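You operate a simulated robot arm through the tools that you are given. There is no shell and no other tool. Be economical: measure what you need, move in short steps, check, and stop when the job is done.

The job below is to be done with a simulated robot arm. You get a single attempt, and the scene is never put back.

TASK
Put two of the curd tubs from the dining table top on the black plate.

It is judged by the outcome, as a careful person would: the job done as asked, and still so three seconds after it is handed in. It fails if anything else is knocked over, pushed out of place, dropped, spilled or broken.

THE ROBOT
A 7-joint arm with a two-finger parallel gripper, fixed in place. Base frame: the origin is at the foot of the arm, x ahead of it, y to its left, z up; the work surface is at about z = 0. Units: mm, degrees, N and s.
With the tool pointing down near the work surface it reaches from about 240 to 620 mm from the base axis. Its first joint turns from -66.0 to 66.0 degrees. Payload 2.6 kg.
Tool frame: the origin (TCP) lies between the finger pads and is the grasp point; the fingertips stand 30 mm ahead of it; z points along the fingers, y is the line along which they close. Largest opening 94 mm; finger width 28, thickness 10; the body of the gripper, 50 by 96 mm, starts 55 mm behind the TCP.
Orientation is that of the tool frame in the base frame, as a unit quaternion [x, y, z, w]. With the fingers straight down and closing along the base's y, the tool's x points along the base's -x, its y along +y and its z along -z.

THE INTERFACE
- The arm moves only by the tool servo_tool. Its arguments are lists of equal length, an entry for each row: "fingers": the gripper command, from -1 (fully open) to 1 (shut), values between in proportion; "dp": the shift along the base's x, y, z in units of 100 mm (1.0 is 100 mm), a list of three; "turn": the turn, a rotation vector about the base's x, y, z in units of 180 degrees (1.0 is 180 degrees), a list of three. In form: {"fingers": [fingers, ...], "dp": [[tx, ty, tz], ...], "turn": [[wx, wy, wz], ...]}. A call has 1 to 12 rows; each row is the pose to reach, as a shift and turn from the pose commanded when the call began. A call with a number of a shift or a turn outside -1 to 1 is refused whole. Each row takes 0.2 s and may step no farther than 50 mm and 8.6 degrees from the row before; otherwise, or with a gripper value out of range, the whole call is refused. A pose out of reach is approached as far as the arm can. The call stops where the force on the tool passes 40 N (or 10 N more than at its start, if that is more) or the arm is blocked; 0.2 s more then pass. Each finger travels about 72 mm/s and halts on what it meets, pressing with about 32 N; the grip force reading is that of the motor and also rises with nothing between the fingers. The clock runs only during rows and for 0.2 s after the last one: add rows that repeat a pose to give the fingers time. The reply holds the time, the measured pose of the TCP, the force on the tool along the base axes, the opening and the grip force, in the units named above and with some noise, and new pictures: "show" is both (left out), scene, wrist or none.
- Cameras (640 x 400 px; columns grow to the right, rows downward): "scene" is fixed at [12.8, 418.7, 558.1]; the picture's right is [-0.92, -0.39, 0.00], its down [-0.24, 0.58, -0.78] and it looks along [0.30, -0.72, -0.63] (base axes); focal length 275 px, centre (320, 200). "wrist" rides on the gripper at [76, 14, -103] in the tool frame; the picture's right is [-0.18, 0.98, 0.00], its down [-0.75, -0.14, -0.64] and it looks along [-0.63, -0.12, 0.77] (tool axes); focal length 243 px, centre (320, 200). There is no depth. A picture from a camera that has moved, and an enlarged one, comes with that camera's place and axes in the base frame and with its lens.
- close_up(camera, box): a new picture of the part [left, top, right, bottom] of that camera's present view, enlarged. No time passes.
- hand_in(): hands the job in; it is judged then, once.

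Go step by step. Nothing tells you positions but the pictures and the camera data: compare them with the known pose of the tool, close in by small moves and look again before you grip or let go. The budget is 90 turns and 170 pictures, counting those below and the enlarged ones. Unless the task says otherwise, let go and move clear before handing in, and close with one line.

The tools are called after ">>>" by a JSON object that holds its "name" and its "arguments". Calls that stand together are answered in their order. servo_tool: Moves the arm, as the interface text tells. Its arguments: {"type":"object","properties":{"fingers":{"type":"array","items":{"type":"number"}},"dp":{"type":"array","items":{"type":"array","items":{"type":"number"}}},"turn":{"type":"array","items":{"type":"array","items":{"type":"number"}}},"show":{"type":"string","enum":["both","scene","wrist","none"]}},"required":["fingers","dp","turn"]} The other tools are called the same way: close_up (camera, box) takes an enlarged picture of a part of a camera's view; hand_in () hands the job in.

At the start:

```text
t: 0.0
tcp_pos: [392.0, -44.0, 348.3]
ee_rot: [0.0, 1.0, 0.0, -0.001]
contact_force: [-0.3, 0.2, -0.9]
finger_gap: 94.0
finger_force: 0.1
```

scene: 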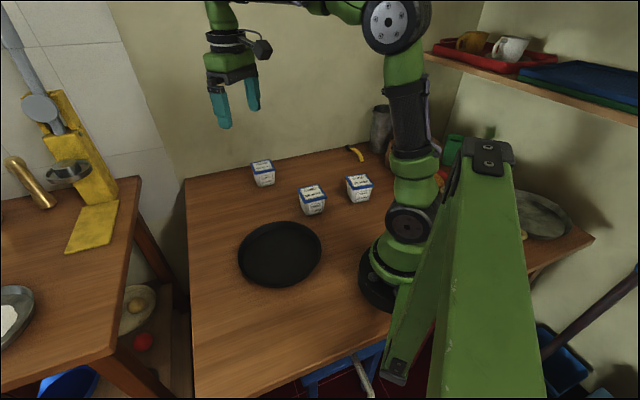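
wrist: 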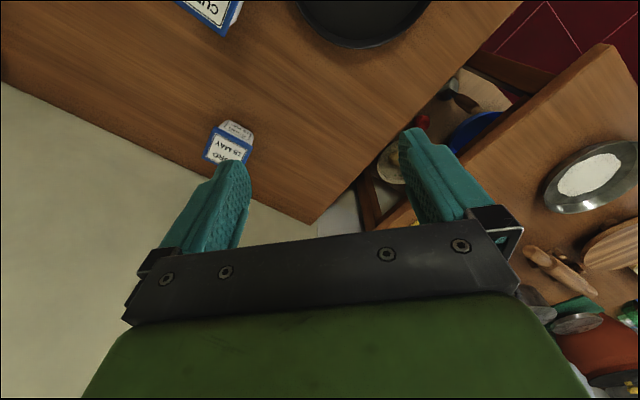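

I see three curd tubs (roughly at (504,-246), (287,-175) and (175,-290)) and a black plate near (285,31). I'll enlarge the view to refine these.

>>> {"name": "close_up", "arguments": {"camera": "scene", "box": [230, 140, 390, 240]}}

>>> {"name": "close_up", "arguments": {"camera": "scene", "box": [200, 200, 360, 300]}}

```text
4.00 times, centred on (310, 190) of scene
camera zoom: at [12.8, 418.7, 558.1], right [-0.92, -0.39, 0.0], down [-0.24, 0.58, -0.78], along [0.3, -0.72, -0.63], focal length 1099 px, centre (360, 240)
```

zoom: 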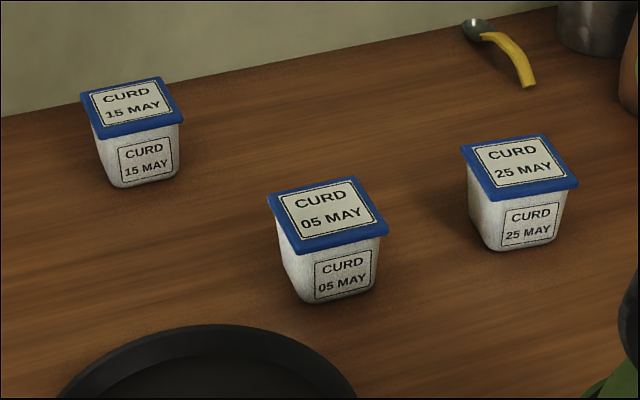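

```text
4.00 times, centred on (280, 250) of scene
camera zoom: at [12.8, 418.7, 558.1], right [-0.92, -0.39, 0.0], down [-0.24, 0.58, -0.78], along [0.3, -0.72, -0.63], focal length 1099 px, centre (480, 0)
```

zoom: 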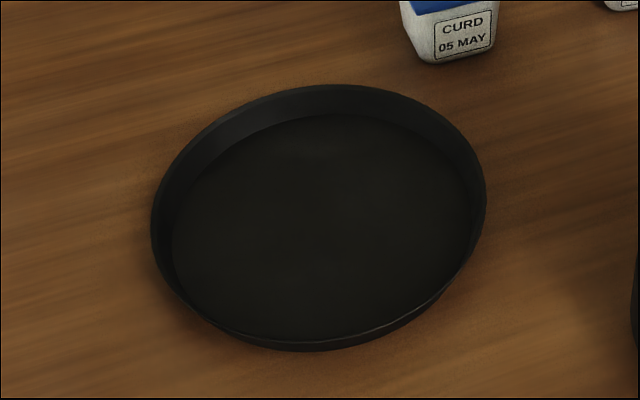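

The three tubs are about 68 mm square and 60 mm tall, with sides at about 45°. I'll take the 05 MAY tub near (283,-169) first, turning the tool -45° while I approach.

>>> {"name": "servo_tool", "arguments": {"fingers": [-1, -1, -1, -1, -1, -1, -1], "dp": [[-0.16, -0.16, -0.16], [-0.33, -0.33, -0.33], [-0.5, -0.5, -0.5], [-0.67, -0.67, -0.67], [-0.84, -0.84, -0.84], [-1, -1, -1], [-1, -1, -1]], "turn": [[0, 0, -0.042], [0, 0, -0.084], [0, 0, -0.126], [0, 0, -0.168], [0, 0, -0.21], [0, 0, -0.25], [0, 0, -0.25]]}}

```text
t: 1.6
tcp_pos: [292.0, -143.7, 249.6]
ee_rot: [0.383, 0.924, 0.0, 0.001]
contact_force: [-0.2, 0.7, 0.9]
finger_gap: 93.9
finger_force: 0.0
camera wrist: at [248.1, -78.3, 351.2], right [0.83, 0.56, 0.0], down [0.43, -0.63, 0.64], along [0.36, -0.53, -0.77], focal length 243 px, centre (320, 200)
```

scene: 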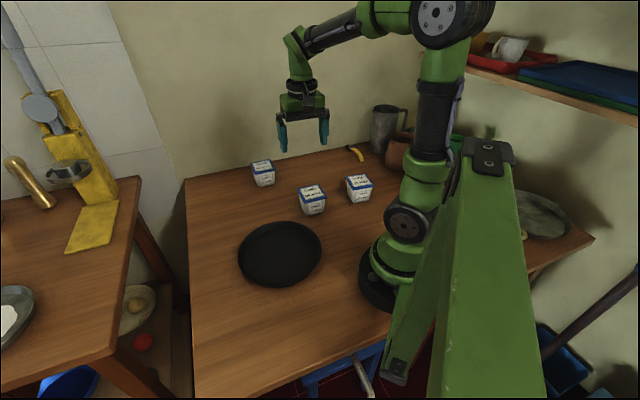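
wrist: 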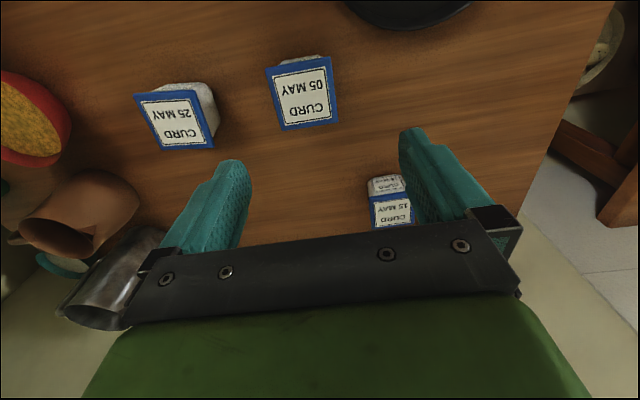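

The wrist view puts the 05 MAY tub's centre near (282,-162) with the lid at about z 61–66. I'll centre over it and come down to z≈150 to check.

>>> {"name": "servo_tool", "arguments": {"fingers": [-1, -1, -1, -1], "dp": [[-0.03, -0.06, -0.35], [-0.07, -0.13, -0.7], [-0.1, -0.19, -1], [-0.1, -0.19, -1]], "turn": [[0, 0, -0.01], [0, 0, -0.01], [0, 0, -0.01], [0, 0, -0.01]]}}

```text
t: 2.6
tcp_pos: [280.4, -166.3, 146.9]
ee_rot: [0.397, 0.918, 0.0, 0.0]
contact_force: [-0.3, -0.9, 0.0]
finger_gap: 94.3
finger_force: 0.1
camera wrist: at [238.8, -99.6, 249.0], right [0.84, 0.54, 0.0], down [0.41, -0.65, 0.64], along [0.35, -0.54, -0.77], focal length 243 px, centre (320, 200)
```

scene: 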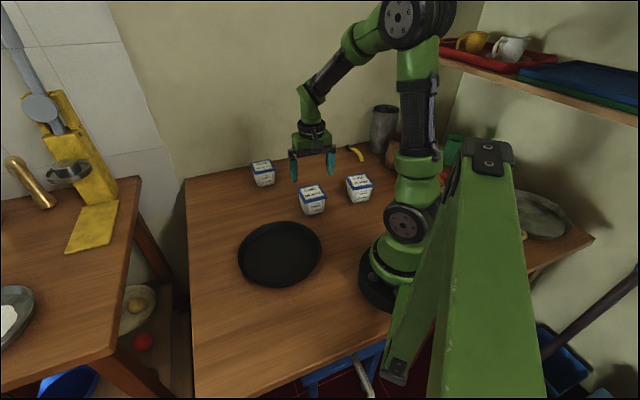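
wrist: 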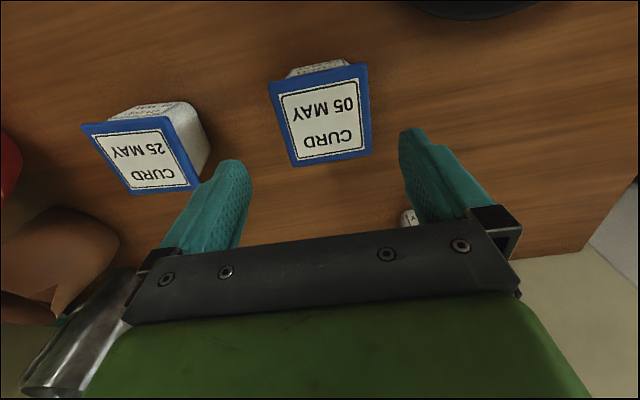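

The tub centre now measures about (284,-161), with a side of about 70 mm. I'll make a small correction, go partway down and check the pose.

>>> {"name": "servo_tool", "arguments": {"fingers": [-1, -1, -1], "dp": [[0.02, 0.03, -0.2], [0.02, 0.03, -0.4], [0.02, 0.03, -0.4]], "turn": [[0, 0, 0], [0, 0, 0], [0, 0, 0]]}}

```text
t: 3.4
tcp_pos: [283.7, -162.4, 107.6]
ee_rot: [0.397, 0.918, 0.0, 0.0]
contact_force: [-0.1, 0.1, 0.5]
finger_gap: 94.0
finger_force: 0.2
camera wrist: at [242.0, -97.5, 209.4], right [0.84, 0.54, 0.0], down [0.41, -0.65, 0.64], along [0.35, -0.54, -0.77], focal length 243 px, centre (320, 200)
```

scene: 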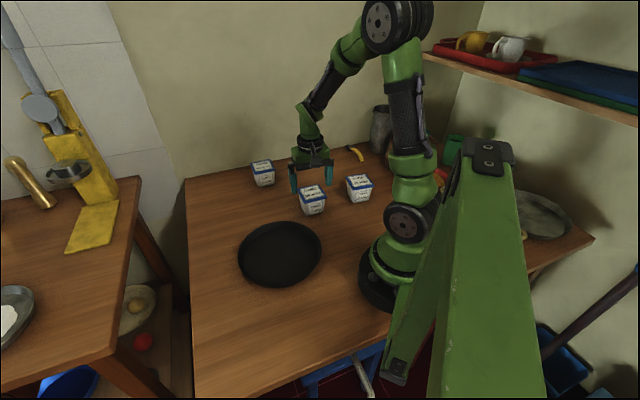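
wrist: 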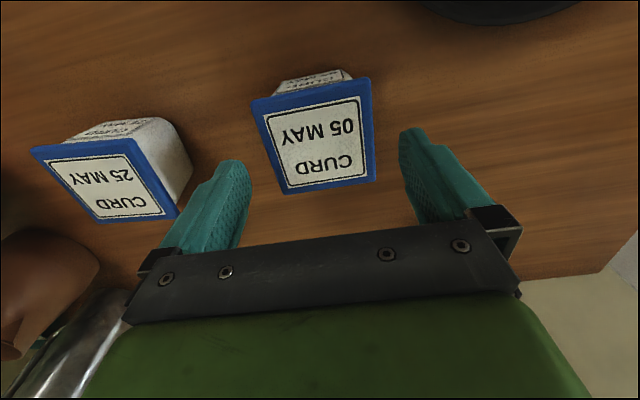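

I'm lined up to within about 2 mm. I'll go down to z≈40 with the fingers straddling the tub and see it in place before gripping.

>>> {"name": "servo_tool", "arguments": {"fingers": [-1, -1, -1, -1, -1], "dp": [[0, 0.015, -0.18], [0, 0.015, -0.36], [0, 0.015, -0.53], [0, 0.015, -0.68], [0, 0.015, -0.68]], "turn": [[0, 0, 0], [0, 0, 0], [0, 0, 0], [0, 0, 0], [0, 0, 0]]}}

>>> {"name": "close_up", "arguments": {"camera": "scene", "box": [230, 130, 390, 230]}}

```text
t: 4.6
tcp_pos: [283.9, -161.0, 41.5]
ee_rot: [0.398, 0.918, 0.001, 0.0]
contact_force: [-0.4, 0.3, 0.6]
finger_gap: 94.0
finger_force: 0.0
camera wrist: at [241.2, -94.7, 143.3], right [0.84, 0.54, 0.0], down [0.41, -0.65, 0.64], along [0.35, -0.54, -0.77], focal length 243 px, centre (320, 200)
```

scene: 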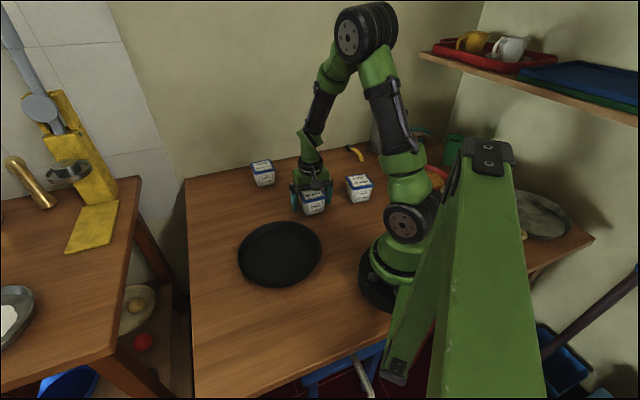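
wrist: 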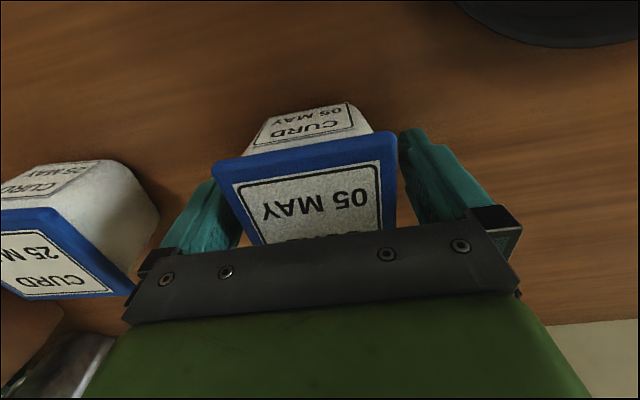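

```text
4.00 times, centred on (310, 180) of scene
camera zoom: at [12.8, 418.7, 558.1], right [-0.92, -0.39, 0.0], down [-0.24, 0.58, -0.78], along [0.3, -0.72, -0.63], focal length 1099 px, centre (360, 280)
```

zoom: 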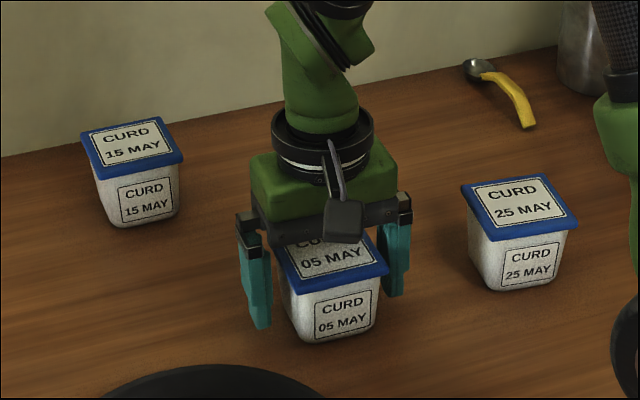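

The fingers straddle the tub cleanly, so I'll close on it.

>>> {"name": "servo_tool", "arguments": {"fingers": [-0.2, 0.4, 1, 1, 1], "dp": [[0, 0, 0], [0, 0, 0], [0, 0, 0], [0, 0, 0], [0, 0, 0]], "turn": [[0, 0, 0], [0, 0, 0], [0, 0, 0], [0, 0, 0], [0, 0, 0]], "show": "none"}}

>>> {"name": "servo_tool", "arguments": {"fingers": [1, 1, 1, 1, 1], "dp": [[0, 0, 0.05], [0, 0, 0.15], [0, 0, 0.35], [0, 0, 0.6], [0, 0, 0.6]], "turn": [[0, 0, 0], [0, 0, 0], [0, 0, 0], [0, 0, 0], [0, 0, 0]]}}

```text
t: 5.8
tcp_pos: [283.6, -160.3, 41.4]
ee_rot: [0.397, 0.918, 0.0, 0.001]
contact_force: [0.1, 0.1, 0.8]
finger_gap: 76.4
finger_force: 32.0
```

```text
t: 7.0
tcp_pos: [284.9, -158.9, 99.7]
ee_rot: [0.397, 0.918, 0.0, 0.001]
contact_force: [0.5, 0.0, -2.0]
finger_gap: 76.1
finger_force: 32.2
camera wrist: at [243.6, -92.4, 201.7], right [0.84, 0.54, 0.0], down [0.41, -0.65, 0.64], along [0.35, -0.54, -0.77], focal length 243 px, centre (320, 200)
```

scene: 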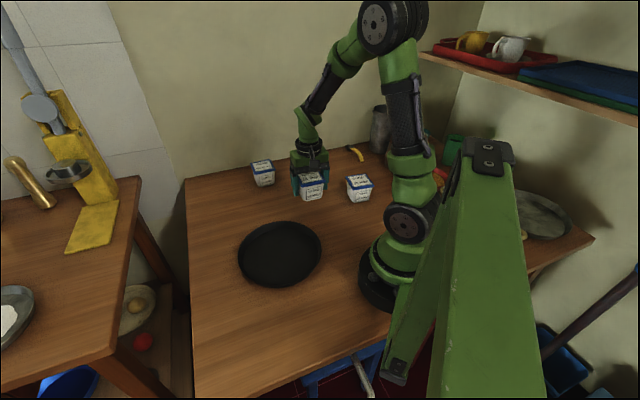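
wrist: 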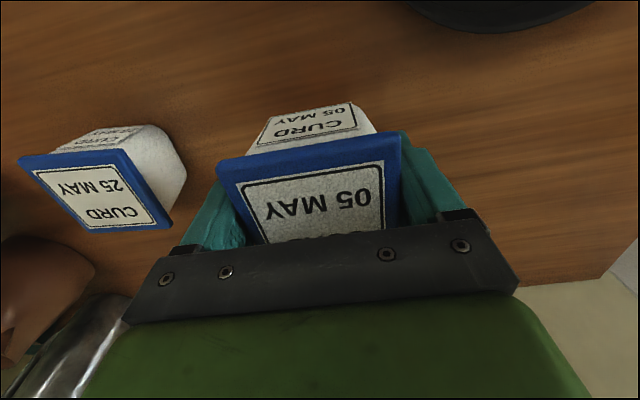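

The tub is held and clear of the table. I'll carry it toward the plate and then locate the plate more precisely.

>>> {"name": "servo_tool", "arguments": {"fingers": [1, 1, 1, 1, 1], "dp": [[0, 0.2, 0.3], [0, 0.45, 0.6], [0, 0.75, 0.8], [0, 1, 0.8], [0, 1, 0.8]], "turn": [[0, 0, 0], [0, 0, 0], [0, 0, 0], [0, 0, 0], [0, 0, 0]]}}

```text
t: 8.2
tcp_pos: [279.5, -60.7, 178.2]
ee_rot: [0.397, 0.918, -0.001, 0.001]
contact_force: [-0.2, 0.1, -1.7]
finger_gap: 76.1
finger_force: 31.8
camera wrist: at [237.9, 5.5, 280.8], right [0.84, 0.54, 0.0], down [0.41, -0.65, 0.64], along [0.35, -0.54, -0.77], focal length 243 px, centre (320, 200)
```

scene: 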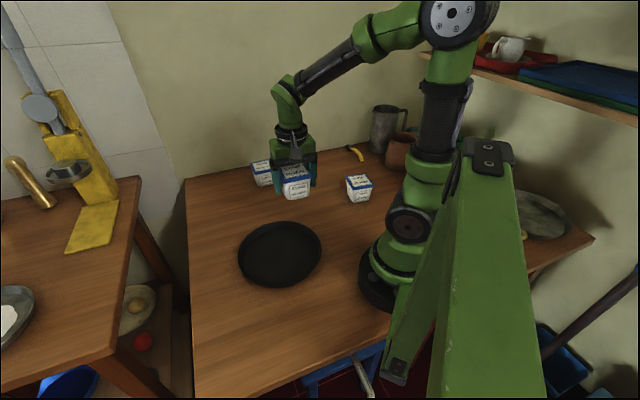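
wrist: 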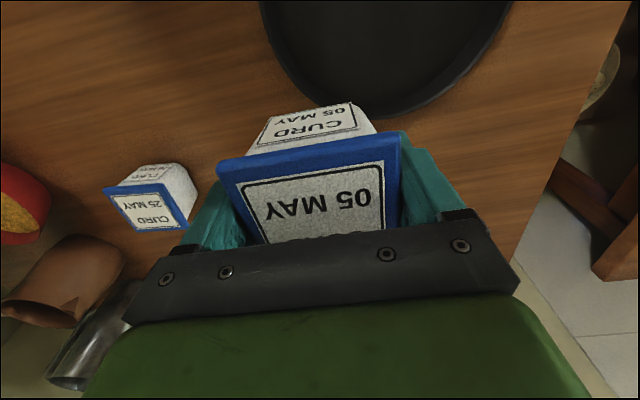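

The plate centre works out at about (285,33) with a 105 mm rim radius. I'll put the first tub at about (256,64), which leaves room for the second at about (314,2).

>>> {"name": "servo_tool", "arguments": {"fingers": [1, 1, 1, 1, 1], "dp": [[-0.07, 0.25, 0], [-0.14, 0.5, 0], [-0.21, 0.75, 0], [-0.28, 1, 0], [-0.28, 1, 0]], "turn": [[0, 0, 0], [0, 0, 0], [0, 0, 0], [0, 0, 0], [0, 0, 0]], "show": "none"}}

>>> {"name": "servo_tool", "arguments": {"fingers": [1, 1, 1, 1, 1], "dp": [[0, 0.23, 0], [0, 0.23, -0.25], [0, 0.23, -0.5], [0, 0.23, -0.75], [0, 0.23, -0.75]], "turn": [[0, 0, 0], [0, 0, 0], [0, 0, 0], [0, 0, 0], [0, 0, 0]]}}

>>> {"name": "close_up", "arguments": {"camera": "scene", "box": [200, 180, 360, 300]}}

```text
t: 9.4
tcp_pos: [254.0, 40.1, 178.9]
ee_rot: [0.397, 0.918, -0.001, 0.0]
contact_force: [-0.4, -0.2, -2.3]
finger_gap: 76.0
finger_force: 31.8
```

```text
t: 10.6
tcp_pos: [254.8, 65.5, 103.6]
ee_rot: [0.397, 0.918, 0.001, 0.0]
contact_force: [-0.2, -0.7, -2.2]
finger_gap: 76.2
finger_force: 32.0
camera wrist: at [213.2, 131.6, 205.4], right [0.84, 0.54, 0.0], down [0.41, -0.65, 0.64], along [0.35, -0.54, -0.77], focal length 243 px, centre (320, 200)
```

scene: 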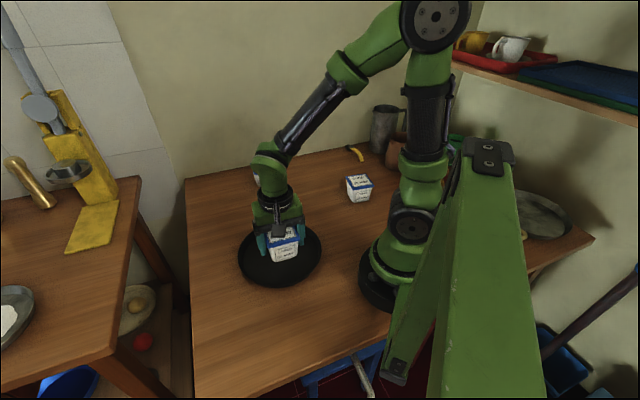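
wrist: 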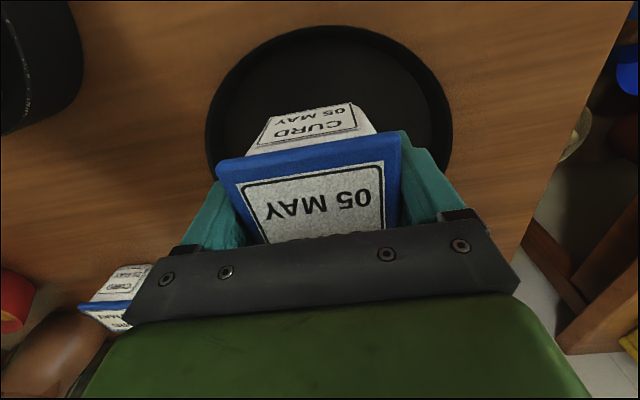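

```text
3.33 times, centred on (280, 240) of scene
camera zoom: at [12.8, 418.7, 558.1], right [-0.92, -0.39, 0.0], down [-0.24, 0.58, -0.78], along [0.3, -0.72, -0.63], focal length 916 px, centre (453, 67)
```

zoom: 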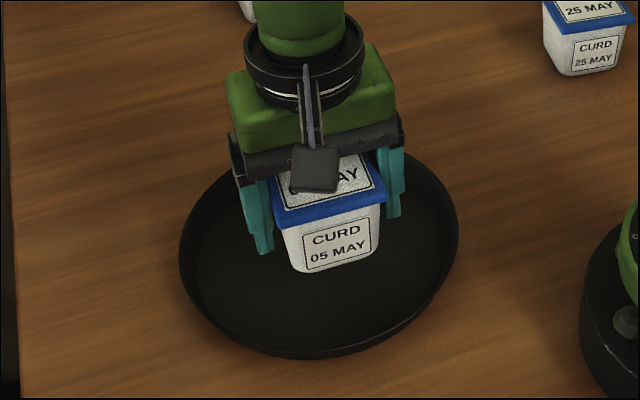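

The tub is over its spot inside the rim. I'll lower it most of the way to the plate floor.

>>> {"name": "servo_tool", "arguments": {"fingers": [1, 1, 1, 1, 1], "dp": [[0, 0, -0.2], [0, 0, -0.38], [0, 0, -0.5], [0, 0, -0.54], [0, 0, -0.54]], "turn": [[0, 0, 0], [0, 0, 0], [0, 0, 0], [0, 0, 0], [0, 0, 0]], "show": "none"}}

>>> {"name": "close_up", "arguments": {"camera": "scene", "box": [220, 210, 340, 300]}}

```text
t: 11.8
tcp_pos: [255.1, 62.8, 50.9]
ee_rot: [0.397, 0.918, 0.0, 0.0]
contact_force: [-0.1, 0.0, -2.1]
finger_gap: 76.4
finger_force: 32.3
```

```text
4.44 times, centred on (280, 255) of scene
camera zoom: at [12.8, 418.7, 558.1], right [-0.92, -0.39, 0.0], down [-0.24, 0.58, -0.78], along [0.3, -0.72, -0.63], focal length 1221 px, centre (498, -44)
```

zoom: 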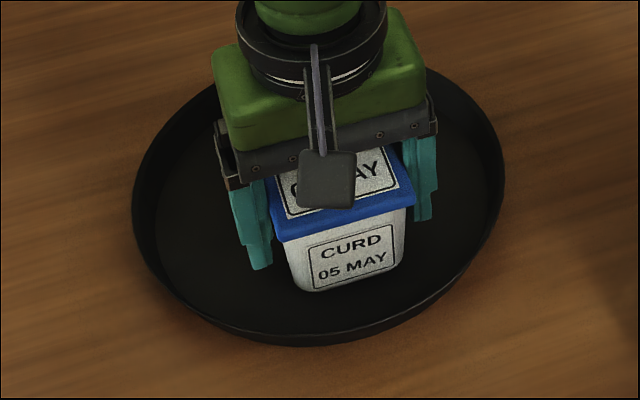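

The tub is a few millimetres above the plate, clear of the rim. I'll inch down until it touches.

>>> {"name": "servo_tool", "arguments": {"fingers": [1, 1, 1], "dp": [[0, 0, -0.02], [0, 0, -0.04], [0, 0, -0.04]], "turn": [[0, 0, 0], [0, 0, 0], [0, 0, 0]], "show": "none"}}

>>> {"name": "servo_tool", "arguments": {"fingers": [1, 1, 1], "dp": [[0, 0, -0.01], [0, 0, -0.02], [0, 0, -0.02]], "turn": [[0, 0, 0], [0, 0, 0], [0, 0, 0]], "show": "none"}}

```text
t: 12.6
tcp_pos: [255.7, 63.0, 46.9]
ee_rot: [0.397, 0.918, 0.0, 0.0]
contact_force: [0.5, -0.9, -2.5]
finger_gap: 76.2
finger_force: 32.3
```

```text
t: 13.4
tcp_pos: [255.2, 63.2, 45.3]
ee_rot: [0.398, 0.917, 0.001, 0.0]
contact_force: [-8.9, -2.8, 30.1]
finger_gap: 76.4
finger_force: 31.7
```

Contact was made at z≈45. I'll relieve the press slightly, open and rise clear.

>>> {"name": "servo_tool", "arguments": {"fingers": [1, 0.4, -0.3, -1, -1, -1], "dp": [[0, 0, 0.01], [0, 0, 0.01], [0, 0, 0.01], [0, 0, 0.01], [0, 0, 0.01], [0, 0, 0.01]], "turn": [[0, 0, 0], [0, 0, 0], [0, 0, 0], [0, 0, 0], [0, 0, 0], [0, 0, 0]]}}

>>> {"name": "close_up", "arguments": {"camera": "scene", "box": [220, 210, 340, 300]}}

```text
t: 14.8
tcp_pos: [256.2, 64.1, 46.1]
ee_rot: [0.397, 0.918, 0.001, 0.0]
contact_force: [0.8, 0.3, 0.8]
finger_gap: 94.2
finger_force: 0.1
camera wrist: at [213.5, 130.3, 147.4], right [0.84, 0.54, 0.0], down [0.41, -0.65, 0.64], along [0.35, -0.54, -0.77], focal length 243 px, centre (320, 200)
```

scene: 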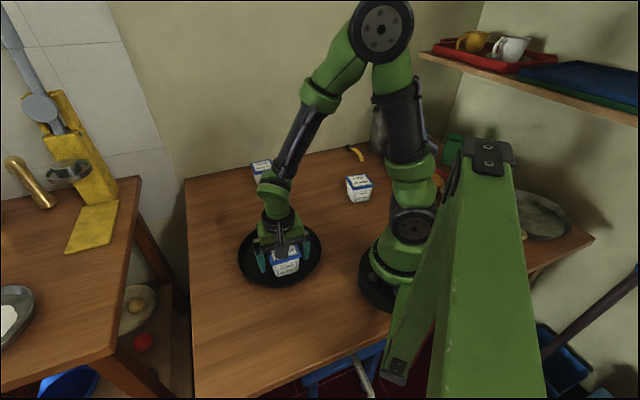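
wrist: 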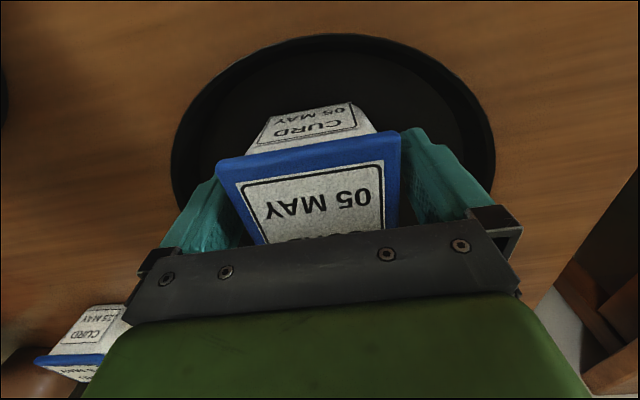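

```text
4.44 times, centred on (280, 255) of scene
camera zoom: at [12.8, 418.7, 558.1], right [-0.92, -0.39, 0.0], down [-0.24, 0.58, -0.78], along [0.3, -0.72, -0.63], focal length 1221 px, centre (498, -44)
```

zoom: 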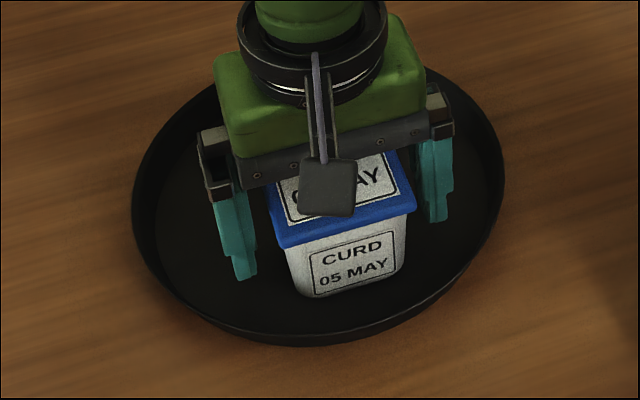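

The first tub stands on the plate and is released. I'll rise and travel to the 15 MAY tub near (495,-239).

>>> {"name": "servo_tool", "arguments": {"fingers": [-1, -1, -1, -1], "dp": [[0, 0, 0.2], [0, 0, 0.5], [0, 0, 0.95], [0, 0, 1.0]], "turn": [[0, 0, 0], [0, 0, 0], [0, 0, 0], [0, 0, 0]]}}

>>> {"name": "servo_tool", "arguments": {"fingers": [-1, -1, -1, -1], "dp": [[0.2, -0.25, 0.2], [0.4, -0.5, 0.4], [0.6, -0.75, 0.5], [0.8, -1, 0.5]], "turn": [[0, 0, 0], [0, 0, 0], [0, 0, 0], [0, 0, 0]], "show": "none"}}

>>> {"name": "servo_tool", "arguments": {"fingers": [-1, -1, -1, -1, -1], "dp": [[0.2, -0.25, 0], [0.4, -0.5, 0], [0.6, -0.75, 0], [0.8, -1, 0], [0.8, -1, 0]], "turn": [[0, 0, 0], [0, 0, 0], [0, 0, 0], [0, 0, 0], [0, 0, 0]]}}

```text
t: 15.8
tcp_pos: [255.5, 64.7, 148.3]
ee_rot: [0.397, 0.918, 0.0, 0.0]
contact_force: [-0.2, 0.5, -0.6]
finger_gap: 94.1
finger_force: 0.0
camera wrist: at [213.5, 130.4, 249.5], right [0.84, 0.54, 0.0], down [0.41, -0.65, 0.64], along [0.34, -0.54, -0.77], focal length 243 px, centre (320, 200)
```

scene: 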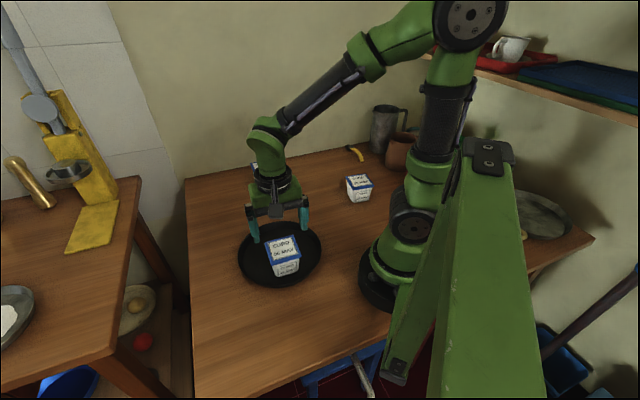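
wrist: 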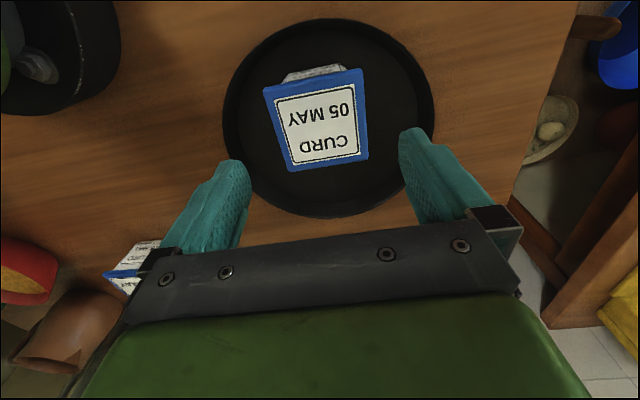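

```text
t: 16.8
tcp_pos: [335.4, -37.0, 196.2]
ee_rot: [0.397, 0.918, 0.0, 0.001]
contact_force: [-0.3, -1.4, -0.3]
finger_gap: 94.0
finger_force: 0.1
```

```text
t: 18.0
tcp_pos: [415.2, -136.8, 195.8]
ee_rot: [0.397, 0.918, 0.001, 0.0]
contact_force: [0.3, 0.0, 0.1]
finger_gap: 94.0
finger_force: 0.1
camera wrist: at [373.5, -69.5, 297.6], right [0.84, 0.54, 0.0], down [0.41, -0.65, 0.64], along [0.35, -0.54, -0.77], focal length 243 px, centre (320, 200)
```

scene: 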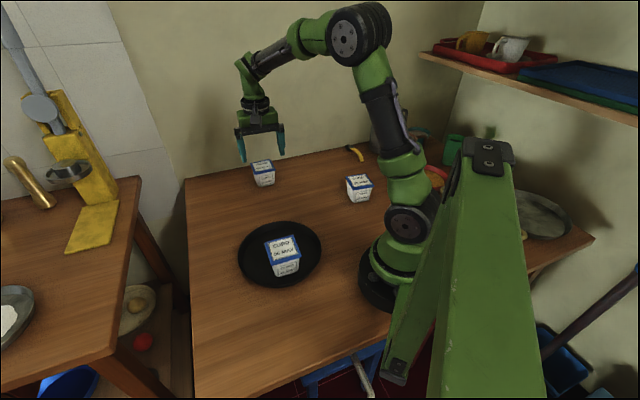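
wrist: 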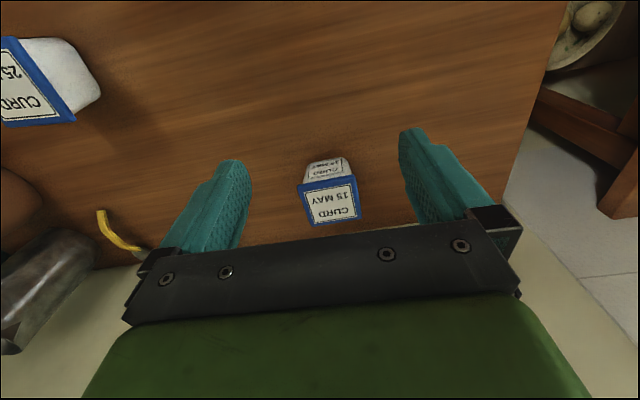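

The 15 MAY tub measures about (493,-232), again at roughly 45°. I'll move over it at z≈150.

>>> {"name": "servo_tool", "arguments": {"fingers": [-1, -1, -1, -1, -1], "dp": [[0.2, -0.25, 0], [0.4, -0.5, -0.1], [0.6, -0.75, -0.3], [0.78, -0.95, -0.45], [0.78, -0.95, -0.45]], "turn": [[0, 0, 0], [0, 0, 0], [0, 0, 0], [0, 0, 0], [0, 0, 0]]}}

```text
t: 19.2
tcp_pos: [495.6, -231.8, 151.3]
ee_rot: [0.397, 0.918, 0.0, 0.0]
contact_force: [-0.6, 0.1, -0.3]
finger_gap: 93.9
finger_force: 0.1
camera wrist: at [453.2, -165.7, 254.6], right [0.84, 0.54, 0.0], down [0.41, -0.65, 0.64], along [0.35, -0.54, -0.77], focal length 243 px, centre (320, 200)
```

scene: 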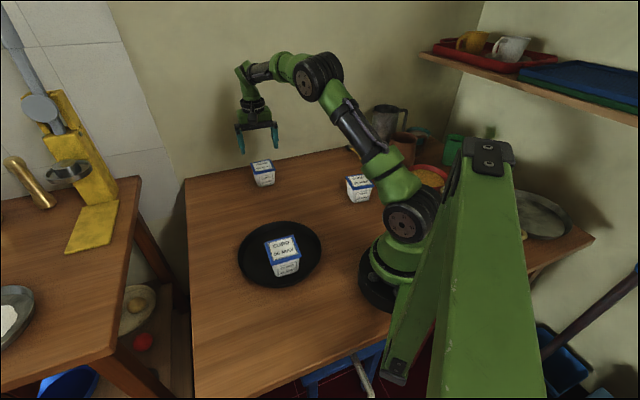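
wrist: 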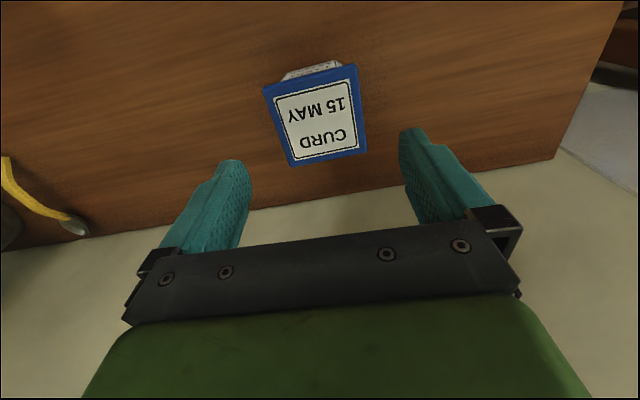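

The tool is centred on the 15 MAY tub to within about 1 mm. I'll descend to z≈41.

>>> {"name": "servo_tool", "arguments": {"fingers": [-1, -1, -1, -1, -1, -1], "dp": [[0, 0, -0.25], [0, 0, -0.5], [0, 0, -0.75], [0, 0, -0.9], [0, 0, -1.0], [0, 0, -1.0]], "turn": [[0, 0, 0], [0, 0, 0], [0, 0, 0], [0, 0, 0], [0, 0, 0], [0, 0, 0]], "show": "wrist"}}

>>> {"name": "close_up", "arguments": {"camera": "scene", "box": [210, 120, 330, 200]}}

```text
t: 20.6
tcp_pos: [493.0, -231.0, 53.0]
ee_rot: [0.398, 0.917, 0.0, 0.001]
contact_force: [0.2, -0.7, -0.1]
finger_gap: 94.0
finger_force: 0.1
camera wrist: at [451.2, -164.8, 154.5], right [0.84, 0.54, 0.0], down [0.41, -0.65, 0.64], along [0.35, -0.54, -0.77], focal length 243 px, centre (320, 200)
```

wrist: 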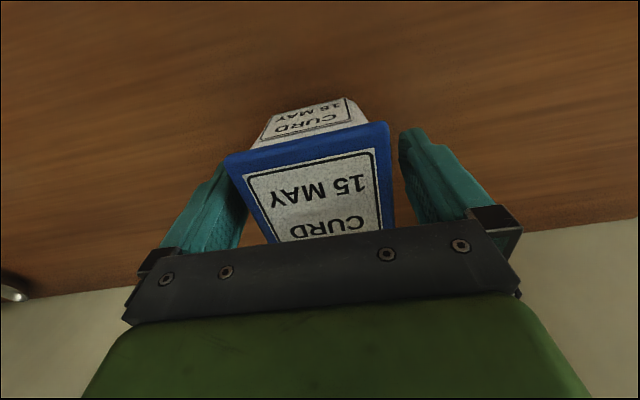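

```text
5.00 times, centred on (270, 160) of scene
camera zoom: at [12.8, 418.7, 558.1], right [-0.92, -0.39, 0.0], down [-0.24, 0.58, -0.78], along [0.3, -0.72, -0.63], focal length 1373 px, centre (570, 400)
```

zoom: 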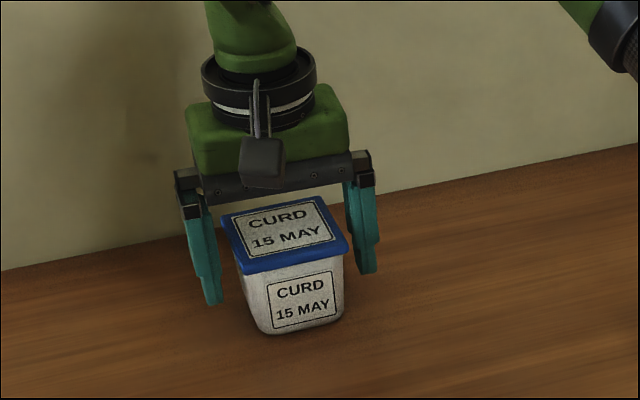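

The fingers straddle this tub too. I'll go down the last 11 mm, close and lift.

>>> {"name": "servo_tool", "arguments": {"fingers": [-1, -1, -0.2, 0.4, 1, 1, 1], "dp": [[0.01, 0, -0.06], [0.01, 0, -0.11], [0.01, 0, -0.11], [0.01, 0, -0.11], [0.01, 0, -0.11], [0.01, 0, -0.11], [0.01, 0, -0.11]], "turn": [[0, 0, 0], [0, 0, 0], [0, 0, 0], [0, 0, 0], [0, 0, 0], [0, 0, 0], [0, 0, 0]], "show": "none"}}

>>> {"name": "servo_tool", "arguments": {"fingers": [1, 1, 1, 1, 1], "dp": [[0, 0, 0.05], [0, 0, 0.2], [0, 0, 0.5], [0, 0, 0.95], [0, 0, 1]], "turn": [[0, 0, 0], [0, 0, 0], [0, 0, 0], [0, 0, 0], [0, 0, 0]]}}

```text
t: 22.2
tcp_pos: [493.9, -231.1, 40.7]
ee_rot: [0.397, 0.918, 0.0, 0.0]
contact_force: [-0.6, -0.9, 1.0]
finger_gap: 76.9
finger_force: 31.6
```

```text
t: 23.4
tcp_pos: [492.7, -230.5, 141.1]
ee_rot: [0.397, 0.918, 0.0, -0.001]
contact_force: [0.7, 0.3, -2.1]
finger_gap: 76.8
finger_force: 31.9
camera wrist: at [451.3, -163.7, 242.9], right [0.84, 0.54, 0.0], down [0.41, -0.65, 0.64], along [0.35, -0.54, -0.77], focal length 243 px, centre (320, 200)
```

scene: 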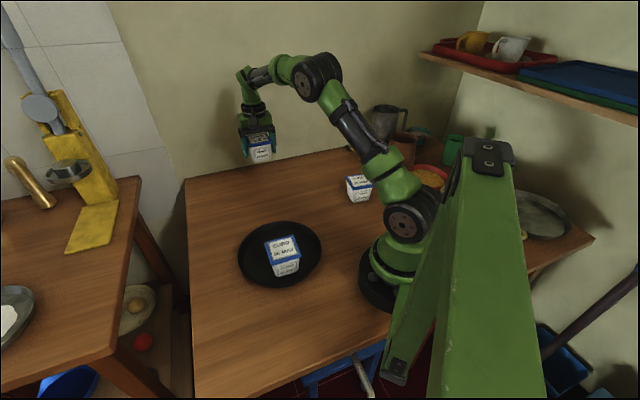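
wrist: 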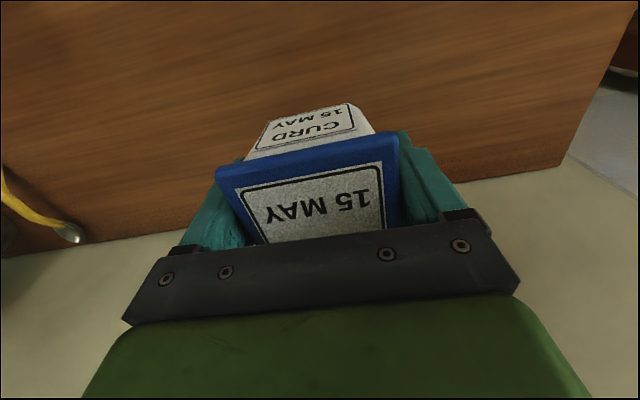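

The second tub is held. I'll carry it high to just above the free side of the plate, aiming for about (312,4).

>>> {"name": "servo_tool", "arguments": {"fingers": [1, 1, 1, 1], "dp": [[-0.18, 0.22, 0.1], [-0.37, 0.46, 0.2], [-0.56, 0.7, 0.3], [-0.77, 1, 0.4]], "turn": [[0, 0, 0], [0, 0, 0], [0, 0, 0], [0, 0, 0]], "show": "none"}}

>>> {"name": "servo_tool", "arguments": {"fingers": [1, 1, 1, 1, 1, 1], "dp": [[-0.2, 0.25, 0], [-0.4, 0.5, 0], [-0.6, 0.75, 0], [-0.77, 0.95, 0], [-0.8, 1, 0], [-0.8, 1, 0]], "turn": [[0, 0, 0], [0, 0, 0], [0, 0, 0], [0, 0, 0], [0, 0, 0], [0, 0, 0]]}}

```text
t: 24.4
tcp_pos: [414.8, -132.2, 181.3]
ee_rot: [0.397, 0.918, 0.0, 0.001]
contact_force: [0.0, 0.0, -2.4]
finger_gap: 76.6
finger_force: 31.9
```

```text
t: 25.8
tcp_pos: [337.2, -34.0, 179.8]
ee_rot: [0.398, 0.918, 0.0, 0.0]
contact_force: [0.2, -0.5, -2.0]
finger_gap: 76.6
finger_force: 31.9
camera wrist: at [295.4, 32.2, 281.5], right [0.84, 0.54, 0.0], down [0.41, -0.65, 0.64], along [0.35, -0.54, -0.77], focal length 243 px, centre (320, 200)
```

scene: 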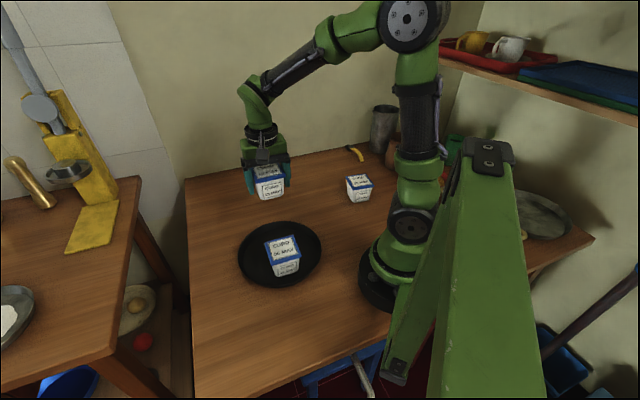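
wrist: 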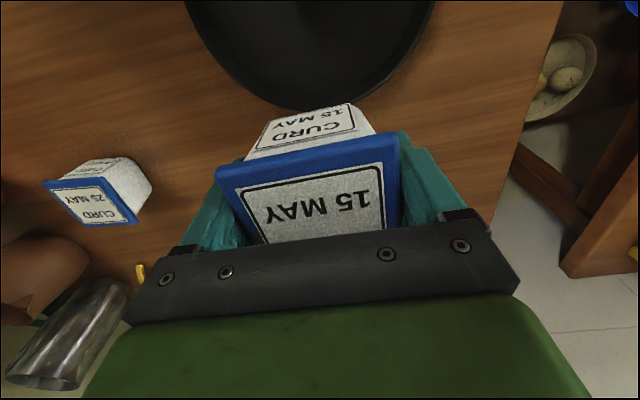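

I'm just short of the plate. I'll shift over the target and lower to z≈118, still above the first tub's lid, to check the side clearance.

>>> {"name": "servo_tool", "arguments": {"fingers": [1, 1, 1, 1, 1, 1], "dp": [[-0.12, 0.18, 0], [-0.24, 0.37, 0], [-0.24, 0.37, -0.2], [-0.24, 0.37, -0.4], [-0.24, 0.37, -0.62], [-0.24, 0.37, -0.62]], "turn": [[0, 0, 0], [0, 0, 0], [0, 0, 0], [0, 0, 0], [0, 0, 0], [0, 0, 0]]}}

>>> {"name": "close_up", "arguments": {"camera": "scene", "box": [220, 190, 340, 290]}}

```text
t: 27.2
tcp_pos: [314.9, 5.1, 118.0]
ee_rot: [0.396, 0.918, 0.0, -0.001]
contact_force: [0.5, -0.1, -1.9]
finger_gap: 76.7
finger_force: 31.8
camera wrist: at [272.9, 71.1, 219.9], right [0.84, 0.54, 0.0], down [0.41, -0.65, 0.64], along [0.35, -0.54, -0.77], focal length 243 px, centre (320, 200)
```

scene: 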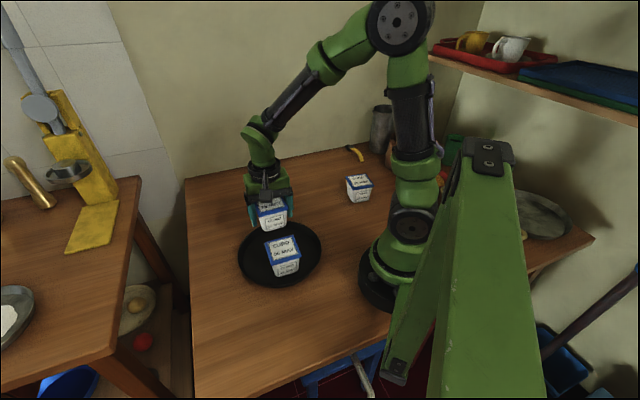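
wrist: 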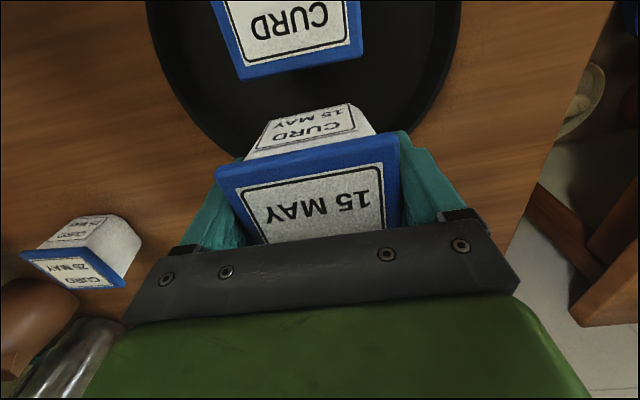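

```text
4.00 times, centred on (280, 240) of scene
camera zoom: at [12.8, 418.7, 558.1], right [-0.92, -0.39, 0.0], down [-0.24, 0.58, -0.78], along [0.3, -0.72, -0.63], focal length 1099 px, centre (480, 40)
```

zoom: 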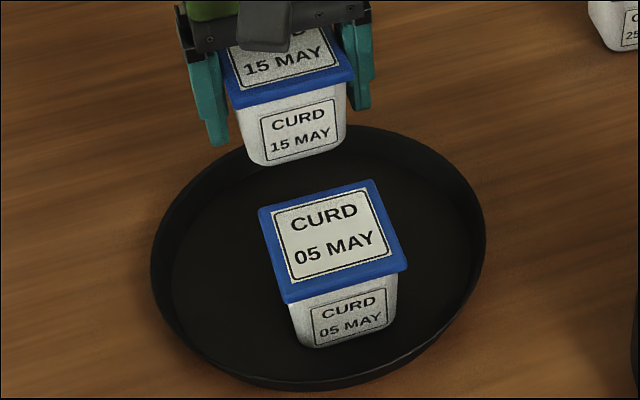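

There's roughly 10 mm to the first tub and ample room to the rim. I'll lower straight down to just above the plate floor.

>>> {"name": "servo_tool", "arguments": {"fingers": [1, 1, 1, 1, 1, 1], "dp": [[0, 0, -0.18], [0, 0, -0.36], [0, 0, -0.52], [0, 0, -0.63], [0, 0, -0.67], [0, 0, -0.67]], "turn": [[0, 0, 0], [0, 0, 0], [0, 0, 0], [0, 0, 0], [0, 0, 0], [0, 0, 0]], "show": "wrist"}}

>>> {"name": "close_up", "arguments": {"camera": "scene", "box": [220, 200, 340, 300]}}

```text
t: 28.6
tcp_pos: [312.5, 6.5, 49.3]
ee_rot: [0.397, 0.918, 0.001, 0.0]
contact_force: [-0.1, -0.2, -1.5]
finger_gap: 76.3
finger_force: 32.2
camera wrist: at [271.5, 72.6, 152.3], right [0.84, 0.54, 0.0], down [0.41, -0.65, 0.64], along [0.35, -0.54, -0.77], focal length 243 px, centre (320, 200)
```

wrist: 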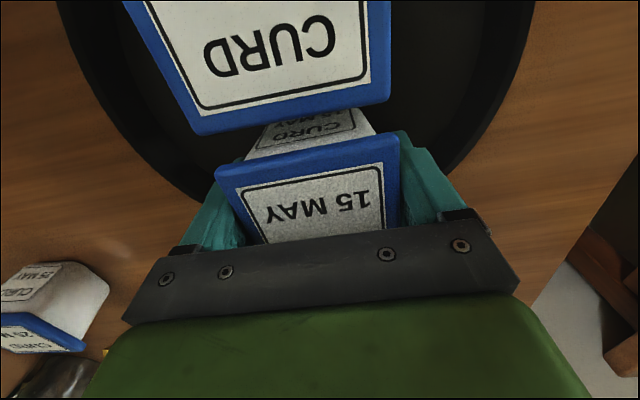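

```text
4.00 times, centred on (280, 250) of scene
camera zoom: at [12.8, 418.7, 558.1], right [-0.92, -0.39, 0.0], down [-0.24, 0.58, -0.78], along [0.3, -0.72, -0.63], focal length 1099 px, centre (480, 0)
```

zoom: 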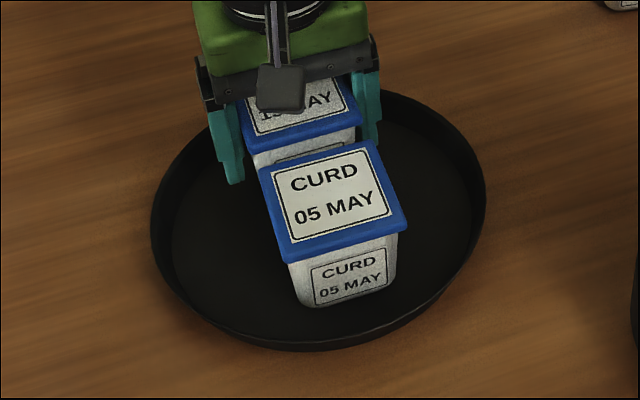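

The tub fits beside the first with a visible gap. I'll inch down to contact.

>>> {"name": "servo_tool", "arguments": {"fingers": [1, 1, 1], "dp": [[0, 0, -0.01], [0, 0, -0.03], [0, 0, -0.03]], "turn": [[0, 0, 0], [0, 0, 0], [0, 0, 0]], "show": "none"}}

>>> {"name": "servo_tool", "arguments": {"fingers": [1, 1, 1], "dp": [[0, 0, -0.01], [0, 0, -0.01], [0, 0, -0.01]], "turn": [[0, 0, 0], [0, 0, 0], [0, 0, 0]], "show": "none"}}

```text
t: 29.4
tcp_pos: [313.8, 6.4, 47.2]
ee_rot: [0.397, 0.918, 0.0, 0.0]
contact_force: [1.0, -0.4, -2.4]
finger_gap: 76.4
finger_force: 32.7
```

```text
t: 30.2
tcp_pos: [314.2, 6.7, 47.0]
ee_rot: [0.397, 0.918, 0.001, 0.0]
contact_force: [0.6, 0.4, -2.2]
finger_gap: 76.4
finger_force: 32.2
```

There is no contact yet, so I'll go down another 2 mm.

>>> {"name": "servo_tool", "arguments": {"fingers": [1, 1, 1], "dp": [[0, 0, -0.01], [0, 0, -0.018], [0, 0, -0.018]], "turn": [[0, 0, 0], [0, 0, 0], [0, 0, 0]], "show": "none"}}

```text
t: 31.0
tcp_pos: [313.6, 5.6, 45.3]
ee_rot: [0.398, 0.917, 0.0, 0.0]
contact_force: [0.5, -0.4, -2.7]
finger_gap: 76.3
finger_force: 31.9
```

>>> {"name": "servo_tool", "arguments": {"fingers": [1, 1, 1], "dp": [[0, 0, -0.008], [0, 0, -0.015], [0, 0, -0.015]], "turn": [[0, 0, 0], [0, 0, 0], [0, 0, 0]], "show": "none"}}

```text
t: 31.8
tcp_pos: [312.7, 6.0, 45.7]
ee_rot: [0.397, 0.918, 0.001, 0.0]
contact_force: [-1.4, -0.2, 11.3]
finger_gap: 76.1
finger_force: 31.6
```

The tub has touched down with light contact. I'll open the fingers, rise clear and look.

>>> {"name": "servo_tool", "arguments": {"fingers": [0.4, -0.3, -1, -1, -1], "dp": [[0, 0, 0], [0, 0, 0], [0, 0, 0], [0, 0, 0], [0, 0, 0]], "turn": [[0, 0, 0], [0, 0, 0], [0, 0, 0], [0, 0, 0], [0, 0, 0]], "show": "wrist"}}

>>> {"name": "servo_tool", "arguments": {"fingers": [-1, -1, -1, -1, -1], "dp": [[0, 0, 0.15], [0, 0, 0.35], [0, 0, 0.6], [0, 0, 0.95], [0, 0, 1]], "turn": [[0, 0, 0], [0, 0, 0], [0, 0, 0], [0, 0, 0], [0, 0, 0]], "show": "wrist"}}

>>> {"name": "servo_tool", "arguments": {"fingers": [-1, -1, -1, -1], "dp": [[0, 0, 0.3], [0.2, -0.2, 0.6], [0.4, -0.5, 0.8], [0.4, -0.5, 0.8]], "turn": [[0, 0, 0], [0, 0, 0], [0, 0, 0], [0, 0, 0]]}}

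>>> {"name": "close_up", "arguments": {"camera": "scene", "box": [220, 200, 340, 300]}}

```text
t: 33.0
tcp_pos: [313.2, 6.2, 43.9]
ee_rot: [0.397, 0.918, 0.001, 0.0]
contact_force: [0.5, 0.5, 0.4]
finger_gap: 93.9
finger_force: 0.0
camera wrist: at [271.7, 72.5, 145.9], right [0.84, 0.54, 0.0], down [0.41, -0.65, 0.64], along [0.35, -0.54, -0.77], focal length 243 px, centre (320, 200)
```

wrist: 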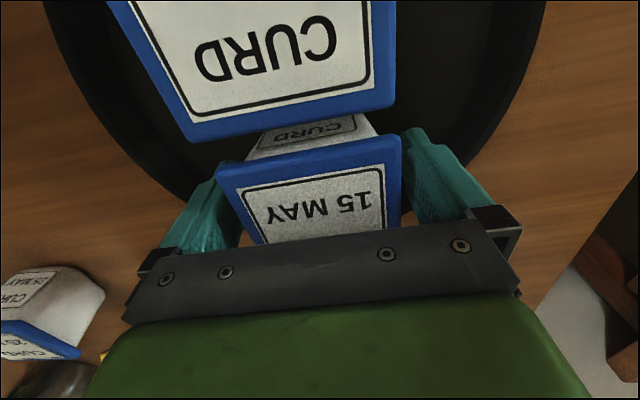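

```text
t: 34.2
tcp_pos: [312.9, 5.3, 144.4]
ee_rot: [0.396, 0.918, 0.0, 0.0]
contact_force: [0.1, -0.6, -0.5]
finger_gap: 93.9
finger_force: 0.0
camera wrist: at [271.7, 71.8, 245.7], right [0.84, 0.54, 0.0], down [0.41, -0.65, 0.64], along [0.35, -0.54, -0.77], focal length 243 px, centre (320, 200)
```

wrist: 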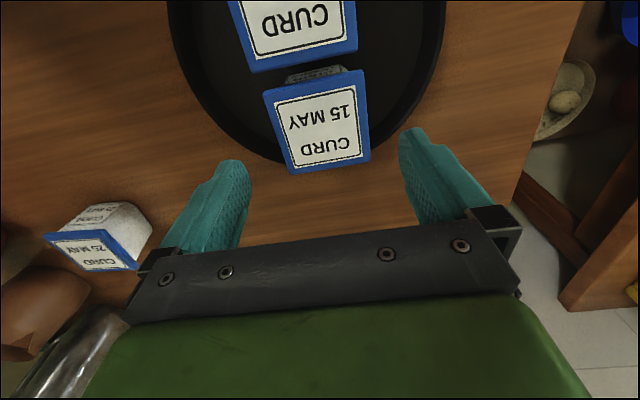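

```text
t: 35.2
tcp_pos: [357.2, -42.5, 223.5]
ee_rot: [0.397, 0.918, 0.0, 0.0]
contact_force: [-0.3, -0.6, -0.3]
finger_gap: 94.1
finger_force: 0.2
camera wrist: at [314.4, 22.7, 325.5], right [0.84, 0.54, 0.0], down [0.41, -0.65, 0.64], along [0.35, -0.54, -0.77], focal length 243 px, centre (320, 200)
```

scene: 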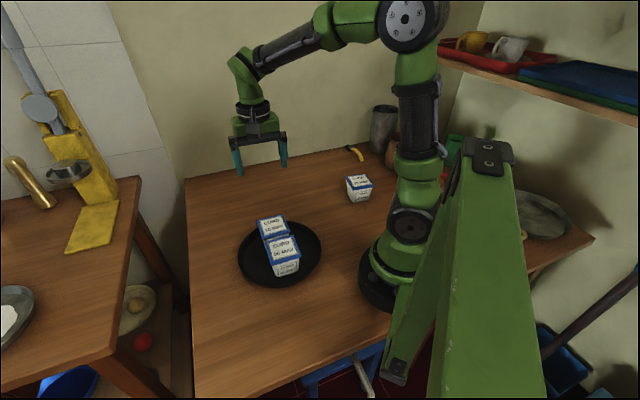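
wrist: 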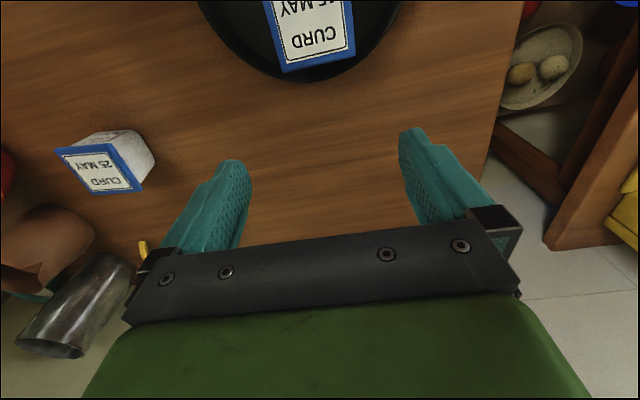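

```text
4.00 times, centred on (280, 250) of scene
camera zoom: at [12.8, 418.7, 558.1], right [-0.92, -0.39, 0.0], down [-0.24, 0.58, -0.78], along [0.3, -0.72, -0.63], focal length 1099 px, centre (480, 0)
```

zoom: 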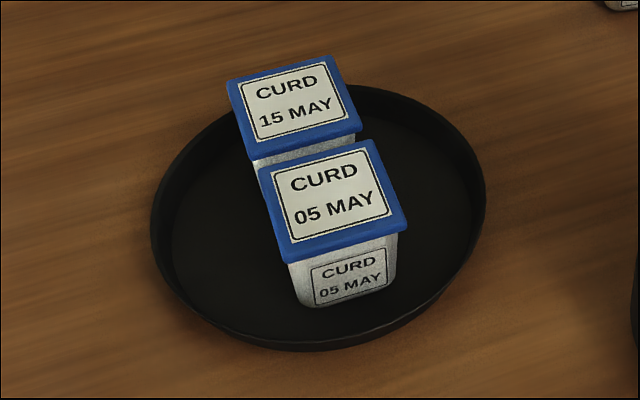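

Both tubs stand upright on the plate, the plate and the third tub have not moved, and the arm is clear. I'll hand in now.

>>> {"name": "hand_in", "arguments": {}}

```text
The job is handed in.
```

The 05 MAY and 15 MAY curd tubs are standing upright on the black plate, and I've handed the job in.
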